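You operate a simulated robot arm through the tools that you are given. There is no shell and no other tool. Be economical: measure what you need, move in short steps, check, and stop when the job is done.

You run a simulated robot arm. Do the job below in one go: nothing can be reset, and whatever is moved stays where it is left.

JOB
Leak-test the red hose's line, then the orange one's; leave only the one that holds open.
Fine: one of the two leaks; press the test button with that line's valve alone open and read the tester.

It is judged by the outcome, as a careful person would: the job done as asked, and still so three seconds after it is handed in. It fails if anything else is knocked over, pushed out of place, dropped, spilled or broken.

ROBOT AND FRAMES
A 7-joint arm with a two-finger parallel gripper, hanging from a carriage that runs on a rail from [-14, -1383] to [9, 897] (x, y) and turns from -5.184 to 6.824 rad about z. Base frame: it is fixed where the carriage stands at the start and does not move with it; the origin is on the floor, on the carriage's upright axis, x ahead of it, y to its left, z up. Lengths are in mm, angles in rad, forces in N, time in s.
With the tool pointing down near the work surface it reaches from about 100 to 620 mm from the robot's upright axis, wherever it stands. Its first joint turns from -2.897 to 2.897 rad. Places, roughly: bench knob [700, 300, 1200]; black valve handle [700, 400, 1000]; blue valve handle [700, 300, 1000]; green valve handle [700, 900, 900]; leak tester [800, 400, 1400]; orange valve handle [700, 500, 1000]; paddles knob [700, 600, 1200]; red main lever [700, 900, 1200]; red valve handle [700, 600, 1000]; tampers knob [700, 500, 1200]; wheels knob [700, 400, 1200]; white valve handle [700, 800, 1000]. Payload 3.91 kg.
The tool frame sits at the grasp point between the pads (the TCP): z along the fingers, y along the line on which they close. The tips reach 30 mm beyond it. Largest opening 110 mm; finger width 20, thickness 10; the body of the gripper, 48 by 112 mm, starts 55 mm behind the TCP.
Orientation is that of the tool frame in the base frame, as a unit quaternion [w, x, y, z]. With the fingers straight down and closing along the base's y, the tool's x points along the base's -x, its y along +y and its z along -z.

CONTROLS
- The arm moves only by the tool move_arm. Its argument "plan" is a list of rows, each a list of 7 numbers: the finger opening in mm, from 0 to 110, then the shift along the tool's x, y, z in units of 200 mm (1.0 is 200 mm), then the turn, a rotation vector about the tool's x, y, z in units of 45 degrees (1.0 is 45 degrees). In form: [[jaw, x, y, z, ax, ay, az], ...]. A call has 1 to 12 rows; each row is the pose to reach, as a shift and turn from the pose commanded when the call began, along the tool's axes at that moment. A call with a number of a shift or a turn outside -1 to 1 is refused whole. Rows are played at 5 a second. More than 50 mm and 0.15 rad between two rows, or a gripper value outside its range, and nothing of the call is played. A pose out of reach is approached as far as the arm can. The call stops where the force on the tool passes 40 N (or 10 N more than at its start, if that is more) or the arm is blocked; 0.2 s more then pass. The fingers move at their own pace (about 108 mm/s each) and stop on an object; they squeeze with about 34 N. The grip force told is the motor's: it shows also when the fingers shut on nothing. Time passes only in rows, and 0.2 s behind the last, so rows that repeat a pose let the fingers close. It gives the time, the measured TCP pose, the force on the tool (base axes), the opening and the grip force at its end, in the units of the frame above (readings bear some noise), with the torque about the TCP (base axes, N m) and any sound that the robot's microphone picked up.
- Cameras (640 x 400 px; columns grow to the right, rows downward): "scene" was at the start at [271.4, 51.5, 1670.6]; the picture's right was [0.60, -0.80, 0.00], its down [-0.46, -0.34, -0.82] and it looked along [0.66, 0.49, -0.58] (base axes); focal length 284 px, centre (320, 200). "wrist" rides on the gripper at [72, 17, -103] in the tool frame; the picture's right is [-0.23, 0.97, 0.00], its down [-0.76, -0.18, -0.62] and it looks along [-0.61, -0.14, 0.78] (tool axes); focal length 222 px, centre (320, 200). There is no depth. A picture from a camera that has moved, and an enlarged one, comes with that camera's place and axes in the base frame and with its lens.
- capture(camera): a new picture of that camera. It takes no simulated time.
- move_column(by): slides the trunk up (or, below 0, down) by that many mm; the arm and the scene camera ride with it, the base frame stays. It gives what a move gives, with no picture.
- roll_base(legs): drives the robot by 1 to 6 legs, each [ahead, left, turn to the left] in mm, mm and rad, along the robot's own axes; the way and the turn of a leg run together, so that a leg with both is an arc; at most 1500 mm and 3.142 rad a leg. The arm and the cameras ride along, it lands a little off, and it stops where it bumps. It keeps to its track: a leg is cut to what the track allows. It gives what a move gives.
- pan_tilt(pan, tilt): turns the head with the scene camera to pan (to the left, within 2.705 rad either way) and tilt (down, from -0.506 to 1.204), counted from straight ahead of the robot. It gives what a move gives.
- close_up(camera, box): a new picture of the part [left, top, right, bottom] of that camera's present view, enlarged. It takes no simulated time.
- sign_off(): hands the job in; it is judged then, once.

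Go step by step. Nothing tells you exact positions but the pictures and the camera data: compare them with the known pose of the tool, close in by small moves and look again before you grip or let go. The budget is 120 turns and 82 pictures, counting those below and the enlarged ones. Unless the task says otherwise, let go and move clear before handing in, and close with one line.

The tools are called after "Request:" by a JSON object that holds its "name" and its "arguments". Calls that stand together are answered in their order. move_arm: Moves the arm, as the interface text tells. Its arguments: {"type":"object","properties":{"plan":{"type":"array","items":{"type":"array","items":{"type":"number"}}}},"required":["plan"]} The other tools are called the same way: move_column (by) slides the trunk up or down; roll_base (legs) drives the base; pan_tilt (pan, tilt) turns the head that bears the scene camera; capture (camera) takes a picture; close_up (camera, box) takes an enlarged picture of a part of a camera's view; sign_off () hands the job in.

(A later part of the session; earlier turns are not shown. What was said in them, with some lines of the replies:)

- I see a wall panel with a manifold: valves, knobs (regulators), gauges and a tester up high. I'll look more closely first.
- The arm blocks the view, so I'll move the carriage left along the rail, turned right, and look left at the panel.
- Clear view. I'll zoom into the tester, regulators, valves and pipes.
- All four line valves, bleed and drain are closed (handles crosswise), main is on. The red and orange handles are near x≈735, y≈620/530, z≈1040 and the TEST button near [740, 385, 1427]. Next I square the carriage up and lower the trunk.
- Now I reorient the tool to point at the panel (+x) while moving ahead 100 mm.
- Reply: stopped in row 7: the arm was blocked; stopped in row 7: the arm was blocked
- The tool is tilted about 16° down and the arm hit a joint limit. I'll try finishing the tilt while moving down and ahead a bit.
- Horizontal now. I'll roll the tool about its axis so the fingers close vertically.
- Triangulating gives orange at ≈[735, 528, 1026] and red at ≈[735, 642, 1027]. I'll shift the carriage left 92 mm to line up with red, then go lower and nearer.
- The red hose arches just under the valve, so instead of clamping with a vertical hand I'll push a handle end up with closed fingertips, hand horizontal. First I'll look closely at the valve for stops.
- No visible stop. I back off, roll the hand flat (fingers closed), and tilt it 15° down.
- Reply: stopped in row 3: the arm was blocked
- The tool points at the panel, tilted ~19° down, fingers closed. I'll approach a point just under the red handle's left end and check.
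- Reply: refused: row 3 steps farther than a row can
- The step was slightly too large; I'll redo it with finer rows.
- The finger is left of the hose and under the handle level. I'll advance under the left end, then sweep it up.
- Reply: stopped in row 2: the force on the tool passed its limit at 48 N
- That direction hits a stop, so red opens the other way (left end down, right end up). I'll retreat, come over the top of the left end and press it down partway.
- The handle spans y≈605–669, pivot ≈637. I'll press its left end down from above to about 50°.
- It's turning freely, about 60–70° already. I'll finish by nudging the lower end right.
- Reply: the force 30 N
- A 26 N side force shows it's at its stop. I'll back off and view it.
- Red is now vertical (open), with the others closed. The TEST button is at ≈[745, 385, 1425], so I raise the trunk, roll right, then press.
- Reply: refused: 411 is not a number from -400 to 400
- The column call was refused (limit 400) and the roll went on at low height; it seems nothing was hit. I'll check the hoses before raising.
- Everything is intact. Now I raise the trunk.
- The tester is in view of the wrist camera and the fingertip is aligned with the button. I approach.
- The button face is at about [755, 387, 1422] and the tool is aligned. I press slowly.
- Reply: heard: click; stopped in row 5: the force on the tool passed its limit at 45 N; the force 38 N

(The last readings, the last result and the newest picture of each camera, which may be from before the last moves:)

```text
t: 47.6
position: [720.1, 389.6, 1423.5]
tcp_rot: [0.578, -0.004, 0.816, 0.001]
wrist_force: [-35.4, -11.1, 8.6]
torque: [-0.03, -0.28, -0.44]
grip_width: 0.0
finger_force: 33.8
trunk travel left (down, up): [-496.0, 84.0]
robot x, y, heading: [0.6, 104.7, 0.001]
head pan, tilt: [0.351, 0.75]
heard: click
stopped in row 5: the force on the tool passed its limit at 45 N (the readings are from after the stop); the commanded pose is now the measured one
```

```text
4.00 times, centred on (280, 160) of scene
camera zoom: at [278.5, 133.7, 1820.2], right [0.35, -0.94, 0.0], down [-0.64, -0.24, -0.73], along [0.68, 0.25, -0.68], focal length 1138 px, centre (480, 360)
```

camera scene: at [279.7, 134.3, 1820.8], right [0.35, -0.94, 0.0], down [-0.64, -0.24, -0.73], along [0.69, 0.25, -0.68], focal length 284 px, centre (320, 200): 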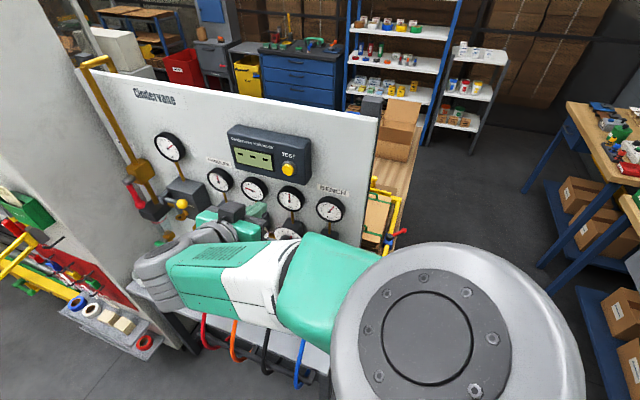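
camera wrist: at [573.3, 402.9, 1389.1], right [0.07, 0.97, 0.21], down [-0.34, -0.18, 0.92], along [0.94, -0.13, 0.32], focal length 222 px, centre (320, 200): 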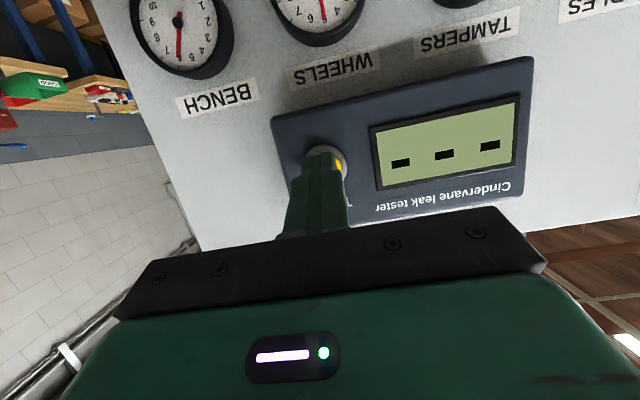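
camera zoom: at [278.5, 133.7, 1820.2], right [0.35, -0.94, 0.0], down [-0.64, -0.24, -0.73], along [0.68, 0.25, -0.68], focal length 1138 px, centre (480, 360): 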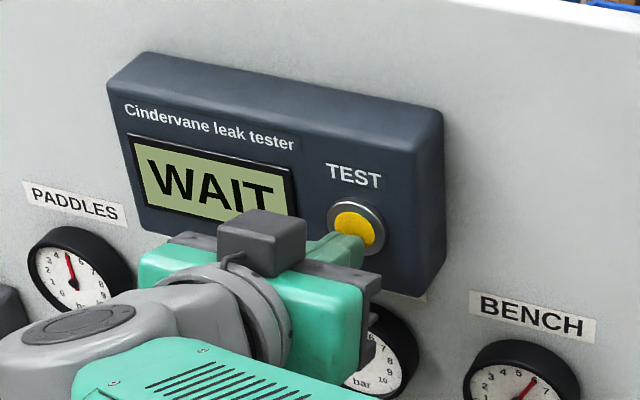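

Clicked and "WAIT" shows. I back off and let time pass.

Request:
{"name": "move_arm", "arguments": {"plan": [[0, 0.02, 0, -0.06, 0, 0, 0], [0, 0.07, 0, -0.2, 0, 0, 0], [0, 0.13, 0, -0.39, 0, 0, 0], [0, 0.13, 0, -0.39, 0, 0, 0], [0, 0.13, 0, -0.39, 0, 0, 0], [0, 0.13, 0, -0.39, 0, 0, 0], [0, 0.13, 0, -0.39, 0, 0, 0], [0, 0.13, 0, -0.39, 0, 0, 0], [0, 0.13, 0, -0.39, 0, 0, 0], [0, 0.13, 0, -0.39, 0, 0, 0]]}}

Request:
{"name": "close_up", "arguments": {"camera": "scene", "box": [200, 110, 360, 210]}}

```text
t: 49.9
position: [640.7, 388.1, 1425.4]
tcp_rot: [0.579, -0.005, 0.815, 0.002]
wrist_force: [-0.5, -0.2, -1.0]
torque: [-0.01, 0.0, 0.01]
grip_width: 0.0
finger_force: 34.3
trunk travel left (down, up): [-496.0, 84.0]
robot x, y, heading: [-0.3, 107.0, 0.004]
head pan, tilt: [0.351, 0.75]
```

```text
4.00 times, centred on (280, 160) of scene
camera zoom: at [279.7, 134.2, 1820.8], right [0.35, -0.94, 0.0], down [-0.64, -0.24, -0.73], along [0.69, 0.25, -0.68], focal length 1138 px, centre (480, 360)
```

zoom: 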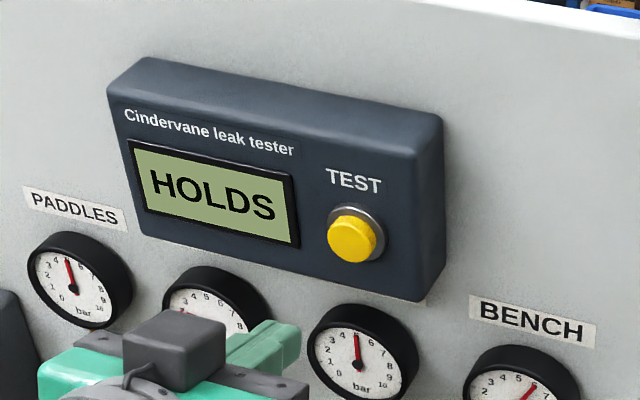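

Red HOLDS. Now I go back to close red: roll left, then lower to the handle's top level.

Request:
{"name": "move_arm", "arguments": {"plan": [[0, 0.06, 0, -0.17, 0, 0, 0], [0, 0.06, 0, -0.17, 0, 0, 0]]}}

Request:
{"name": "roll_base", "arguments": {"legs": [[0, 284, 0]]}}

Request:
{"name": "move_column", "arguments": {"by": -365}}

Request:
{"name": "capture", "arguments": {"camera": "wrist"}}

```text
t: 50.5
position: [604.8, 387.0, 1424.9]
tcp_rot: [0.58, -0.005, 0.815, 0.002]
wrist_force: [0.5, -0.7, 0.2]
torque: [-0.01, 0.01, 0.01]
grip_width: 0.1
finger_force: 34.1
trunk travel left (down, up): [-496.0, 84.0]
robot x, y, heading: [-1.3, 103.9, -0.001]
head pan, tilt: [0.351, 0.75]
```

```text
t: 52.4
position: [607.8, 669.3, 1424.6]
tcp_rot: [0.579, -0.004, 0.815, 0.002]
wrist_force: [0.1, -0.4, 0.0]
torque: [0.01, -0.01, -0.02]
grip_width: 0.1
finger_force: 34.1
trunk travel left (down, up): [-496.0, 84.0]
robot x, y, heading: [5.2, 384.6, -0.004]
head pan, tilt: [0.351, 0.75]
```

```text
t: 56.0
position: [608.5, 667.5, 1060.2]
tcp_rot: [0.579, -0.004, 0.815, 0.002]
wrist_force: [0.0, 0.2, 0.2]
torque: [-0.01, 0.02, 0.0]
grip_width: 0.0
finger_force: 34.0
trunk travel left (down, up): [-131.0, 449.0]
robot x, y, heading: [2.6, 389.8, 0.003]
head pan, tilt: [0.351, 0.75]
```

```text
41 pictures are left
camera wrist: at [488.5, 683.8, 1024.8], right [0.07, 0.97, 0.21], down [-0.34, -0.18, 0.92], along [0.94, -0.13, 0.32], focal length 222 px, centre (320, 200)
```

wrist: 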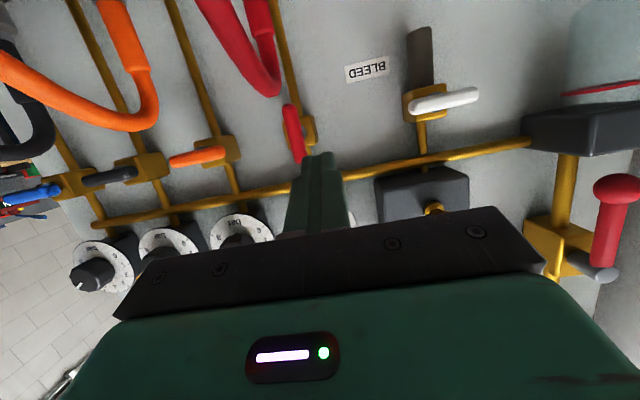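

The handle is at pivot ≈[735, 638, 1031]. I slide in left of its top end, then sweep right to close.

Request:
{"name": "move_arm", "arguments": {"plan": [[0, -0.06, 0.015, 0.178, 0, 0, 0], [0, -0.12, 0.015, 0.357, 0, 0, 0], [0, -0.181, 0.015, 0.536, 0, 0, 0], [0, -0.181, 0.015, 0.536, 0, 0, 0]]}}

Request:
{"name": "move_arm", "arguments": {"plan": [[0, 0, -0.05, 0, 0, 0, 0], [0, 0, -0.1, 0, 0, 0, 0], [0, 0, -0.15, 0, 0, 0, 0], [0, 0.005, -0.2, 0, 0, 0, 0], [0, 0.01, -0.25, 0.004, 0, 0, 0], [0, 0.019, -0.29, 0.007, 0, 0, 0], [0, 0.025, -0.29, 0.009, 0, 0, 0]]}}

Request:
{"name": "capture", "arguments": {"camera": "wrist"}}

```text
t: 57.0
position: [720.7, 673.0, 1059.5]
tcp_rot: [0.579, -0.004, 0.815, 0.001]
wrist_force: [0.5, -0.5, 1.6]
torque: [0.0, 0.03, 0.03]
grip_width: 0.0
finger_force: 33.7
trunk travel left (down, up): [-131.0, 449.0]
robot x, y, heading: [2.4, 389.1, 0.0]
head pan, tilt: [0.351, 0.75]
```

```text
t: 58.5
position: [722.2, 613.7, 1054.4]
tcp_rot: [0.58, -0.004, 0.815, 0.002]
wrist_force: [0.2, -1.2, 7.8]
torque: [0.0, -0.12, -0.02]
grip_width: 0.1
finger_force: 34.2
trunk travel left (down, up): [-131.0, 449.0]
robot x, y, heading: [1.7, 385.7, 0.003]
head pan, tilt: [0.351, 0.75]
```

```text
40 pictures are left
camera wrist: at [603.2, 629.1, 1019.2], right [0.07, 0.97, 0.21], down [-0.34, -0.18, 0.92], along [0.94, -0.13, 0.32], focal length 222 px, centre (320, 200)
```

wrist: 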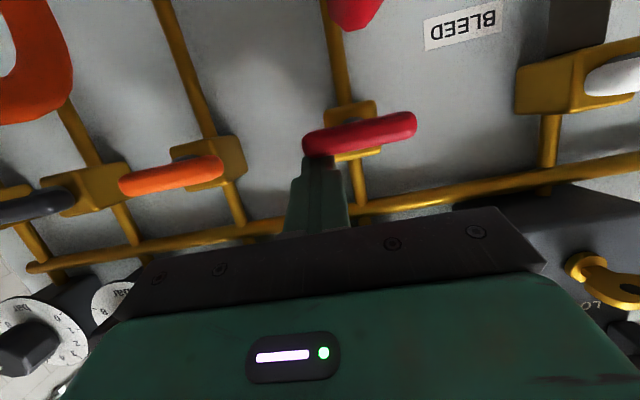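

Red is closed again. I nudge it home, lift, and move over orange's left end (pivot ≈522).

Request:
{"name": "move_arm", "arguments": {"plan": [[0, 0.016, 0, 0.006, 0, 0, 0], [0, -0.0565, 0, -0.02, 0, 0, 0], [0, -0.06, -0.17, -0.021, 0, 0, 0], [0, -0.06, -0.333, -0.021, 0, 0, 0], [0, -0.06, -0.333, -0.021, 0, 0, 0]]}}

Request:
{"name": "capture", "arguments": {"camera": "wrist"}}

```text
t: 59.8
position: [721.6, 551.2, 1065.1]
tcp_rot: [0.579, -0.004, 0.815, 0.002]
wrist_force: [0.2, -0.3, 0.5]
torque: [0.0, -0.03, 0.0]
grip_width: 0.0
finger_force: 34.0
trunk travel left (down, up): [-131.0, 449.0]
robot x, y, heading: [5.7, 387.0, 0.004]
head pan, tilt: [0.351, 0.75]
```

```text
39 pictures are left
camera wrist: at [602.6, 565.8, 1031.0], right [0.07, 0.97, 0.21], down [-0.34, -0.18, 0.92], along [0.94, -0.13, 0.32], focal length 222 px, centre (320, 200)
```

wrist: 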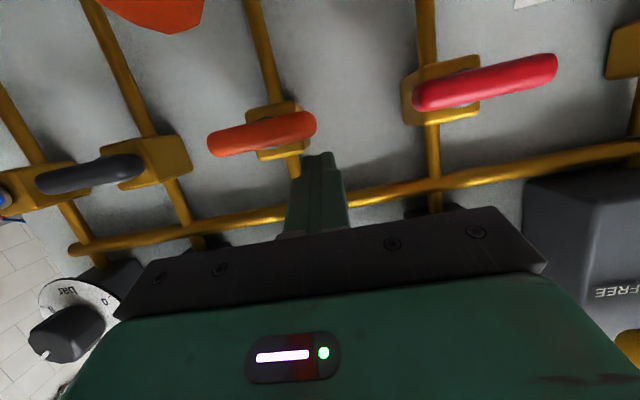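

Request:
{"name": "move_arm", "arguments": {"plan": [[0, 0.035, -0.025, 0.012, 0, 0, 0], [0, 0.071, -0.025, 0.025, 0, 0, 0], [0, 0.1, -0.015, 0.035, 0, 0, 0], [0, 0.127, -0.005, 0.0455, 0, 0, 0], [0, 0.155, 0, 0.055, 0, 0, 0], [0, 0.184, 0, 0.066, 0, 0, 0], [0, 0.21, -0.02, 0.075, 0, 0, 0], [0, 0.23, -0.04, 0.082, 0, 0, 0], [0, 0.23, -0.06, 0.082, 0, 0, 0], [0, 0.23, -0.075, 0.082, 0, 0, 0], [0, 0.23, -0.075, 0.082, 0, 0, 0]]}}

Request:
{"name": "capture", "arguments": {"camera": "wrist"}}

```text
t: 62.2
position: [722.5, 544.7, 1019.5]
tcp_rot: [0.58, -0.008, 0.815, 0.008]
wrist_force: [3.3, 14.2, 4.0]
torque: [-0.21, 0.07, 0.02]
grip_width: 0.1
finger_force: 33.8
trunk travel left (down, up): [-131.0, 449.0]
robot x, y, heading: [1.2, 388.5, 0.005]
head pan, tilt: [0.351, 0.75]
stopped in row 11: the force on the tool passed its limit at 40 N (the readings are from after the stop); the commanded pose is now the measured one
```

```text
38 pictures are left
camera wrist: at [601.9, 559.0, 984.1], right [0.05, 0.97, 0.22], down [-0.33, -0.19, 0.92], along [0.94, -0.12, 0.32], focal length 222 px, centre (320, 200)
```

wrist: 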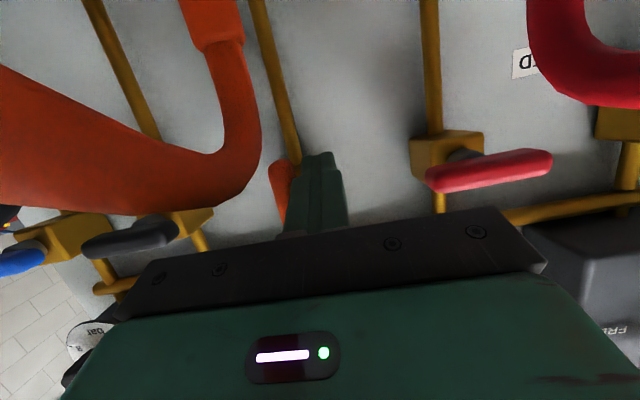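

Orange is at its open stop. I retreat and verify.

Request:
{"name": "move_arm", "arguments": {"plan": [[0, -0.01, 0.06, 0, 0, 0, 0], [0, 0.05, 0.08, -0.17, 0, 0, 0], [0, 0.11, 0.08, -0.35, 0, 0, 0], [0, 0.17, 0.08, -0.53, 0, 0, 0], [0, 0.17, 0.08, -0.58, 0, 0, 0]]}}

Request:
{"name": "move_column", "arguments": {"by": 399}}

Request:
{"name": "capture", "arguments": {"camera": "scene"}}

```text
t: 63.4
position: [600.5, 552.4, 1023.9]
tcp_rot: [0.579, -0.007, 0.815, 0.005]
wrist_force: [-0.4, 0.2, -0.1]
torque: [-0.02, 0.03, 0.03]
grip_width: 0.0
finger_force: 34.1
trunk travel left (down, up): [-131.0, 449.0]
robot x, y, heading: [3.9, 388.4, 0.003]
head pan, tilt: [0.351, 0.75]
```

```text
t: 67.2
position: [602.9, 552.3, 1423.6]
tcp_rot: [0.58, -0.007, 0.815, 0.005]
wrist_force: [0.2, 1.1, 0.4]
torque: [-0.01, 0.03, -0.02]
grip_width: 0.0
finger_force: 34.1
trunk travel left (down, up): [-530.0, 50.0]
robot x, y, heading: [2.8, 384.5, 0.006]
head pan, tilt: [0.351, 0.75]
```

```text
37 pictures are left
camera scene: at [282.5, 415.9, 1854.8], right [0.35, -0.94, 0.0], down [-0.64, -0.24, -0.73], along [0.69, 0.25, -0.68], focal length 284 px, centre (320, 200)
```

scene: 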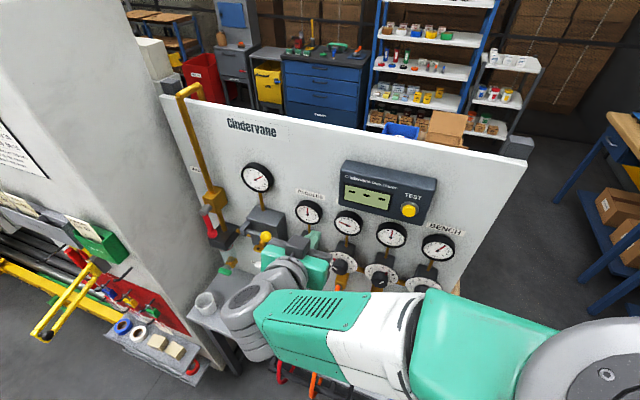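

The display has reset. I roll right to the button and check the valves from there.

Request:
{"name": "roll_base", "arguments": {"legs": [[0, -165, 0]]}}

Request:
{"name": "pan_tilt", "arguments": {"pan": 0.5, "tilt": 0.75}}

Request:
{"name": "capture", "arguments": {"camera": "wrist"}}

Request:
{"name": "capture", "arguments": {"camera": "scene"}}

```text
t: 68.6
position: [599.9, 388.7, 1422.2]
tcp_rot: [0.58, -0.007, 0.815, 0.005]
wrist_force: [0.0, 0.3, -0.6]
torque: [0.02, 0.02, -0.02]
grip_width: 0.1
finger_force: 34.0
trunk travel left (down, up): [-530.0, 50.0]
robot x, y, heading: [2.2, 224.0, 0.003]
head pan, tilt: [0.351, 0.75]
```

```text
t: 69.3
position: [599.9, 388.1, 1421.5]
tcp_rot: [0.579, -0.008, 0.815, 0.006]
wrist_force: [0.2, 0.0, -1.0]
torque: [0.03, 0.0, -0.01]
grip_width: 0.0
finger_force: 34.3
trunk travel left (down, up): [-530.0, 50.0]
robot x, y, heading: [2.3, 219.2, 0.002]
head pan, tilt: [0.499, 0.75]
```

```text
36 pictures are left
camera wrist: at [480.1, 401.9, 1388.0], right [0.06, 0.98, 0.21], down [-0.33, -0.18, 0.92], along [0.94, -0.12, 0.32], focal length 222 px, centre (320, 200)
```

wrist: 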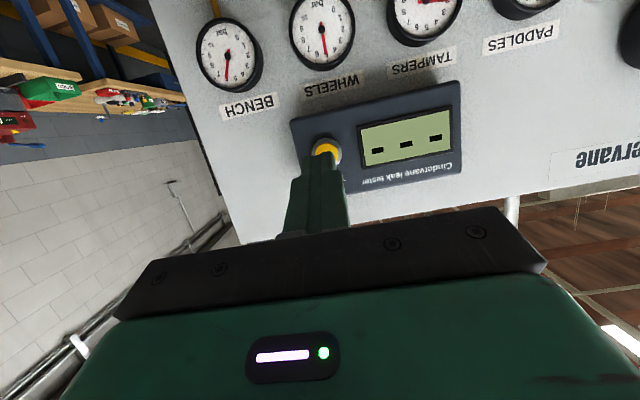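

```text
35 pictures are left
camera scene: at [275.7, 262.0, 1854.8], right [0.48, -0.88, 0.0], down [-0.6, -0.33, -0.73], along [0.64, 0.35, -0.68], focal length 284 px, centre (320, 200)
```

scene: 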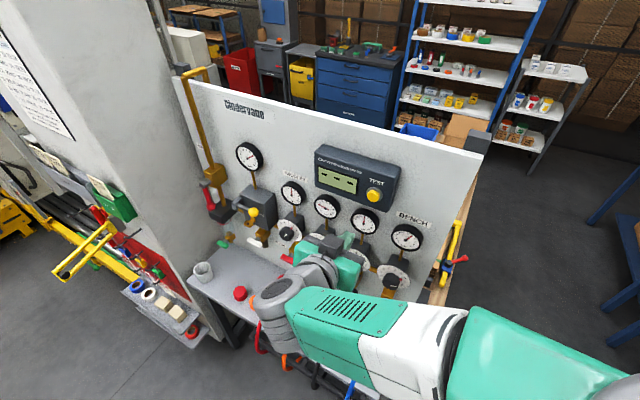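

Request:
{"name": "move_arm", "arguments": {"plan": [[0, -0.06, 0, 0.16, 0, 0, 0], [0, -0.118, 0, 0.32, 0, 0, 0], [0, -0.173, 0, 0.47, 0, 0, 0], [0, -0.187, 0, 0.509, 0, 0, 0], [0, -0.197, 0, 0.537, 0, 0, 0], [0, -0.205, 0, 0.56, 0, 0, 0], [0, -0.214, 0, 0.584, 0, 0, 0]]}}

Request:
{"name": "capture", "arguments": {"camera": "wrist"}}

```text
t: 71.0
position: [720.9, 390.9, 1422.5]
tcp_rot: [0.578, -0.009, 0.816, 0.006]
wrist_force: [-35.3, -8.3, 11.5]
torque: [-0.04, -0.28, -0.34]
grip_width: 0.0
finger_force: 34.4
trunk travel left (down, up): [-530.0, 50.0]
robot x, y, heading: [-0.9, 221.9, 0.009]
head pan, tilt: [0.499, 0.75]
heard: click
stopped in row 7: the force on the tool passed its limit at 43 N (the readings are from after the stop); the commanded pose is now the measured one
```

```text
34 pictures are left
camera wrist: at [600.3, 404.9, 1388.2], right [0.06, 0.98, 0.21], down [-0.33, -0.18, 0.93], along [0.94, -0.12, 0.31], focal length 222 px, centre (320, 200)
```

wrist: 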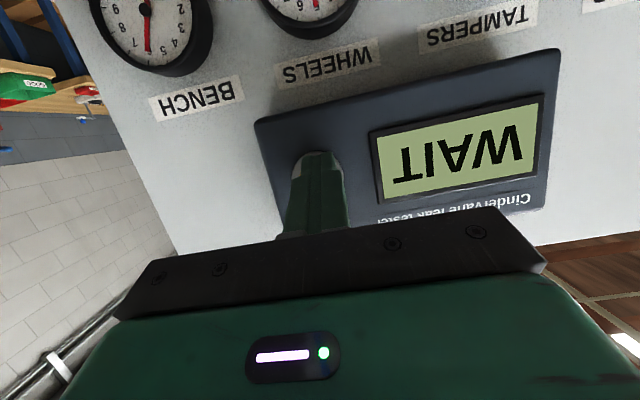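

Request:
{"name": "move_arm", "arguments": {"plan": [[0, 0.02, 0, -0.06, 0, 0, 0], [0, 0.07, 0, -0.2, 0, 0, 0], [0, 0.13, 0, -0.39, 0, 0, 0], [0, 0.19, 0, -0.55, 0, 0, 0], [0, 0.19, 0, -0.55, 0, 0, 0], [0, 0.19, 0, -0.55, 0, 0, 0], [0, 0.19, 0, -0.55, 0, 0, 0], [0, 0.19, 0, -0.55, 0, 0, 0], [0, 0.19, 0, -0.55, 0, 0, 0], [0, 0.19, 0, -0.55, 0, 0, 0]]}}

Request:
{"name": "capture", "arguments": {"camera": "wrist"}}

```text
t: 73.2
position: [605.9, 388.1, 1423.3]
tcp_rot: [0.579, -0.007, 0.815, 0.005]
wrist_force: [-0.2, -0.6, -0.5]
torque: [0.02, 0.04, -0.05]
grip_width: 0.1
finger_force: 33.3
trunk travel left (down, up): [-530.0, 50.0]
robot x, y, heading: [2.3, 222.1, 0.003]
head pan, tilt: [0.499, 0.75]
```

```text
33 pictures are left
camera wrist: at [486.2, 402.4, 1388.9], right [0.06, 0.98, 0.21], down [-0.33, -0.18, 0.92], along [0.94, -0.12, 0.32], focal length 222 px, centre (320, 200)
```

wrist: 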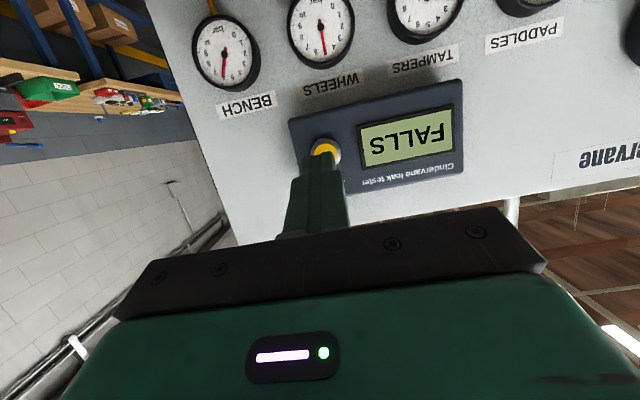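

Orange FALLS (leaks), so I close orange and reopen red. I roll left 168 and lower.

Request:
{"name": "roll_base", "arguments": {"legs": [[0, 168, 0]]}}

Request:
{"name": "move_column", "arguments": {"by": -363}}

Request:
{"name": "capture", "arguments": {"camera": "wrist"}}

```text
t: 74.6
position: [608.5, 553.4, 1423.3]
tcp_rot: [0.579, -0.008, 0.815, 0.005]
wrist_force: [-0.2, 0.1, 0.4]
torque: [-0.02, 0.01, -0.03]
grip_width: 0.0
finger_force: 33.8
trunk travel left (down, up): [-530.0, 50.0]
robot x, y, heading: [4.2, 389.5, 0.0]
head pan, tilt: [0.499, 0.75]
```

```text
t: 78.2
position: [608.4, 554.5, 1060.9]
tcp_rot: [0.579, -0.007, 0.815, 0.005]
wrist_force: [-0.5, 0.3, -0.1]
torque: [0.0, -0.02, -0.02]
grip_width: 0.1
finger_force: 34.1
trunk travel left (down, up): [-167.0, 413.0]
robot x, y, heading: [6.1, 392.0, 0.003]
head pan, tilt: [0.499, 0.75]
```

```text
32 pictures are left
camera wrist: at [488.2, 568.8, 1025.9], right [0.06, 0.97, 0.21], down [-0.33, -0.18, 0.92], along [0.94, -0.12, 0.32], focal length 222 px, centre (320, 200)
```

wrist: 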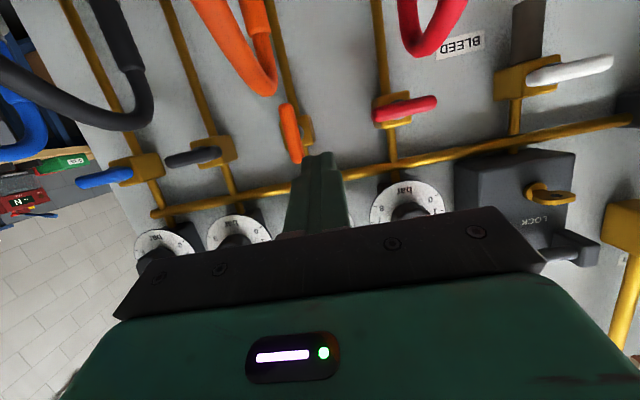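

Request:
{"name": "move_arm", "arguments": {"plan": [[0, -0.06, 0.01, 0.178, 0, 0, 0], [0, -0.12, 0.01, 0.357, 0, 0, 0], [0, -0.181, 0.01, 0.536, 0, 0, 0], [0, -0.181, 0.01, 0.536, 0, 0, 0]]}}

Request:
{"name": "move_arm", "arguments": {"plan": [[0, 0, -0.05, 0, 0, 0, 0], [0, 0, -0.1, 0, 0, 0, 0], [0, 0, -0.15, 0, 0, 0, 0], [0, 0.005, -0.2, 0, 0, 0, 0], [0, 0.012, -0.25, 0.005, 0, 0, 0], [0, 0.025, -0.29, 0.009, 0, 0, 0], [0, 0.042, -0.29, 0.015, 0, 0, 0], [0, 0.042, -0.29, 0.015, 0, 0, 0]]}}

Request:
{"name": "capture", "arguments": {"camera": "wrist"}}

```text
t: 79.2
position: [720.2, 560.0, 1060.7]
tcp_rot: [0.579, -0.008, 0.815, 0.005]
wrist_force: [0.1, -0.2, 0.1]
torque: [0.01, -0.01, 0.01]
grip_width: 0.1
finger_force: 33.6
trunk travel left (down, up): [-167.0, 413.0]
robot x, y, heading: [3.1, 389.0, 0.007]
head pan, tilt: [0.499, 0.75]
```

```text
t: 81.0
position: [724.1, 499.7, 1053.0]
tcp_rot: [0.58, -0.008, 0.814, 0.006]
wrist_force: [-1.5, -0.9, 15.7]
torque: [0.03, -0.24, -0.01]
grip_width: 0.2
finger_force: 34.0
trunk travel left (down, up): [-167.0, 413.0]
robot x, y, heading: [4.0, 391.4, 0.002]
head pan, tilt: [0.499, 0.75]
```

```text
31 pictures are left
camera wrist: at [604.3, 514.1, 1018.1], right [0.06, 0.97, 0.21], down [-0.34, -0.18, 0.92], along [0.94, -0.12, 0.32], focal length 222 px, centre (320, 200)
```

wrist: 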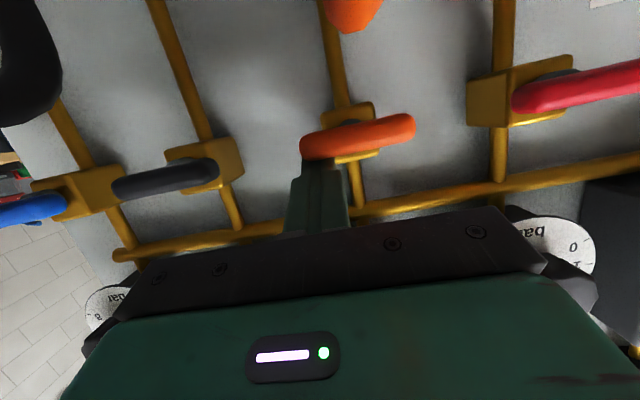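

Orange is closed against its stop. I lift and shift over red's left end.

Request:
{"name": "move_arm", "arguments": {"plan": [[0, -0.075, 0, -0.03, 0, 0, 0], [0, -0.075, 0.22, -0.03, 0, 0, 0], [0, -0.075, 0.44, -0.03, 0, 0, 0], [0, -0.075, 0.66, -0.03, 0, 0, 0], [0, -0.075, 0.83, -0.03, 0, 0, 0], [0, -0.075, 0.83, -0.03, 0, 0, 0]]}}

Request:
{"name": "capture", "arguments": {"camera": "wrist"}}

```text
t: 82.4
position: [715.4, 667.3, 1066.6]
tcp_rot: [0.58, -0.007, 0.815, 0.005]
wrist_force: [0.1, 0.5, 0.8]
torque: [0.01, 0.01, 0.01]
grip_width: 0.0
finger_force: 34.1
trunk travel left (down, up): [-167.0, 413.0]
robot x, y, heading: [2.5, 391.3, 0.008]
head pan, tilt: [0.499, 0.75]
```

```text
30 pictures are left
camera wrist: at [596.1, 679.9, 1031.8], right [0.06, 0.98, 0.21], down [-0.33, -0.18, 0.92], along [0.94, -0.12, 0.32], focal length 222 px, centre (320, 200)
```

wrist: 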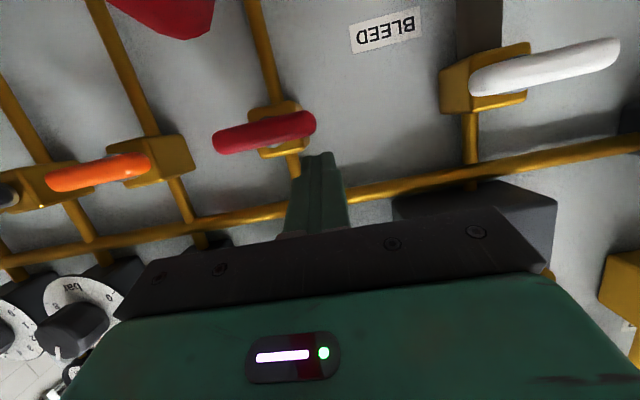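

Request:
{"name": "move_arm", "arguments": {"plan": [[0, 0.02, -0.025, 0.04, 0, 0, 0], [0, 0.06, -0.025, 0.058, 0, 0, 0], [0, 0.09, -0.015, 0.07, 0, 0, 0], [0, 0.12, -0.005, 0.08, 0, 0, 0], [0, 0.15, 0, 0.09, 0, 0, 0], [0, 0.18, 0, 0.1, 0, 0, 0], [0, 0.205, -0.02, 0.11, 0, 0, 0], [0, 0.225, -0.04, 0.117, 0, 0, 0], [0, 0.225, -0.06, 0.117, 0, 0, 0], [0, 0.225, -0.075, 0.117, 0, 0, 0], [0, 0.225, -0.075, 0.117, 0, 0, 0]]}}

Request:
{"name": "capture", "arguments": {"camera": "wrist"}}

```text
t: 83.3
position: [725.9, 662.5, 1049.0]
tcp_rot: [0.584, -0.006, 0.812, 0.004]
wrist_force: [-13.1, -3.0, 8.4]
torque: [-0.09, -0.22, -0.22]
grip_width: 0.2
finger_force: 34.4
trunk travel left (down, up): [-167.0, 413.0]
robot x, y, heading: [0.2, 384.7, 0.004]
head pan, tilt: [0.499, 0.75]
stopped in row 4: the force on the tool passed its limit at 50 N (the readings are from after the stop); the commanded pose is now the measured one
```

```text
29 pictures are left
camera wrist: at [606.3, 677.6, 1013.4], right [0.06, 0.97, 0.21], down [-0.35, -0.18, 0.92], along [0.94, -0.13, 0.33], focal length 222 px, centre (320, 200)
```

wrist: 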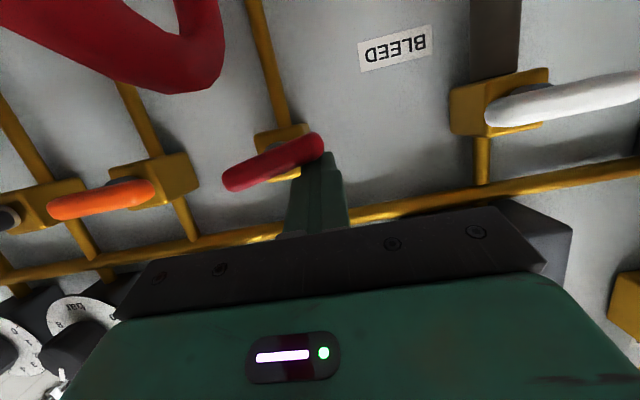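

The tip touched the valve body; I back off 6 mm in x and continue the press.

Request:
{"name": "move_arm", "arguments": {"plan": [[0, 0.01, 0, -0.03, 0, 0, 0], [0, 0.035, 0.01, -0.02, 0, 0, 0], [0, 0.062, 0.02, -0.011, 0, 0, 0], [0, 0.09, 0.025, 0, 0, 0, 0], [0, 0.118, 0.03, 0.009, 0, 0, 0], [0, 0.14, 0.015, 0.018, 0, 0, 0], [0, 0.165, -0.005, 0.026, 0, 0, 0], [0, 0.165, -0.025, 0.026, 0, 0, 0], [0, 0.165, -0.045, 0.026, 0, 0, 0], [0, 0.165, -0.045, 0.026, 0, 0, 0]]}}

Request:
{"name": "capture", "arguments": {"camera": "wrist"}}

```text
t: 85.5
position: [721.3, 660.1, 1014.6]
tcp_rot: [0.582, -0.008, 0.813, 0.008]
wrist_force: [2.5, 22.3, -12.2]
torque: [-0.13, 0.04, 0.04]
grip_width: 0.0
finger_force: 33.9
trunk travel left (down, up): [-167.0, 413.0]
robot x, y, heading: [3.4, 389.4, -0.001]
head pan, tilt: [0.499, 0.75]
```

```text
28 pictures are left
camera wrist: at [600.6, 674.3, 979.5], right [0.05, 0.97, 0.22], down [-0.34, -0.19, 0.92], along [0.94, -0.12, 0.32], focal length 222 px, centre (320, 200)
```

wrist: 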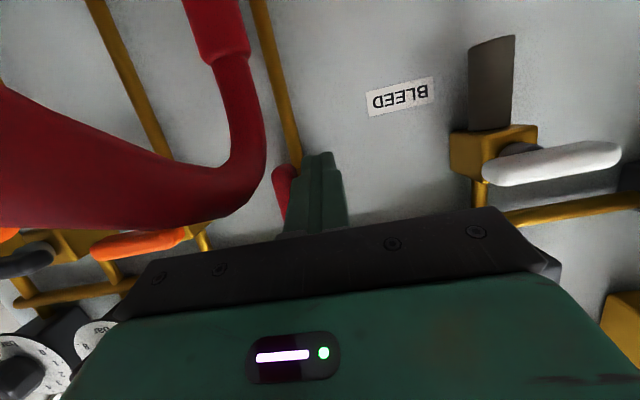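

Red is against its open stop as before. I retreat, raise and verify.

Request:
{"name": "move_arm", "arguments": {"plan": [[0, 0, 0.06, 0, 0, 0, 0], [0, 0.06, 0.08, -0.17, 0, 0, 0], [0, 0.12, 0.08, -0.35, 0, 0, 0], [0, 0.17, 0.08, -0.53, 0, 0, 0], [0, 0.17, 0.08, -0.58, 0, 0, 0]]}}

Request:
{"name": "move_column", "arguments": {"by": 60}}

Request:
{"name": "pan_tilt", "arguments": {"pan": 0.3, "tilt": 0.6}}

Request:
{"name": "capture", "arguments": {"camera": "wrist"}}

Request:
{"name": "capture", "arguments": {"camera": "scene"}}

```text
t: 86.7
position: [599.2, 667.7, 1022.4]
tcp_rot: [0.583, -0.007, 0.812, 0.005]
wrist_force: [0.0, 0.9, 0.1]
torque: [-0.01, -0.01, 0.0]
grip_width: 0.1
finger_force: 33.9
trunk travel left (down, up): [-167.0, 413.0]
robot x, y, heading: [7.0, 389.6, -0.001]
head pan, tilt: [0.499, 0.75]
```

```text
t: 87.7
position: [599.7, 667.6, 1080.1]
tcp_rot: [0.584, -0.006, 0.812, 0.004]
wrist_force: [-0.3, -0.2, -0.4]
torque: [-0.03, 0.03, -0.03]
grip_width: 0.0
finger_force: 34.2
trunk travel left (down, up): [-227.0, 353.0]
robot x, y, heading: [5.0, 389.7, 0.001]
head pan, tilt: [0.499, 0.75]
```

```text
t: 88.4
position: [600.1, 668.4, 1083.0]
tcp_rot: [0.584, -0.006, 0.812, 0.005]
wrist_force: [0.7, 0.2, 1.1]
torque: [0.0, -0.02, -0.03]
grip_width: 0.0
finger_force: 33.8
trunk travel left (down, up): [-227.0, 353.0]
robot x, y, heading: [5.0, 392.0, 0.001]
head pan, tilt: [0.3, 0.6]
```

```text
27 pictures are left
camera wrist: at [480.3, 682.6, 1045.7], right [0.06, 0.97, 0.22], down [-0.34, -0.18, 0.92], along [0.94, -0.13, 0.33], focal length 222 px, centre (320, 200)
```

wrist: 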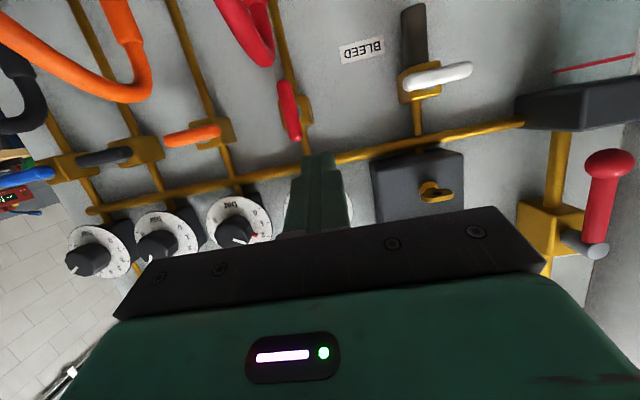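

```text
26 pictures are left
camera scene: at [289.1, 415.1, 1564.6], right [0.3, -0.95, 0.0], down [-0.54, -0.17, -0.82], along [0.79, 0.25, -0.57], focal length 284 px, centre (320, 200)
```

scene: 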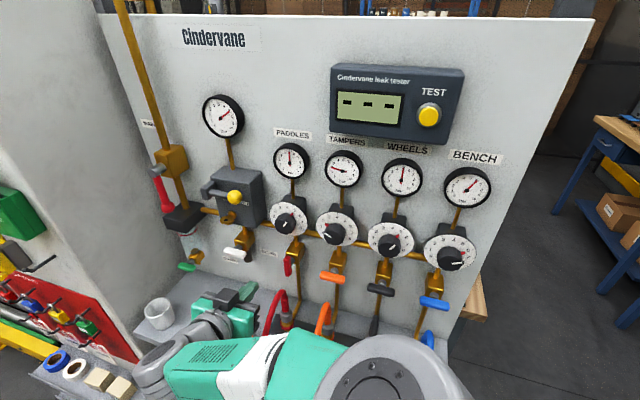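

Red is vertical (open), orange, black and blue are crosswise (closed), gauges and knobs are unchanged and the arm is clear.

Request:
{"name": "sign_off", "arguments": {}}

```text
The job is handed in.
```

Both lines are tested: the red hose's line holds and the orange one's falls. Red is left as the only one of the four hose valves open, with orange closed again and the arm clear.
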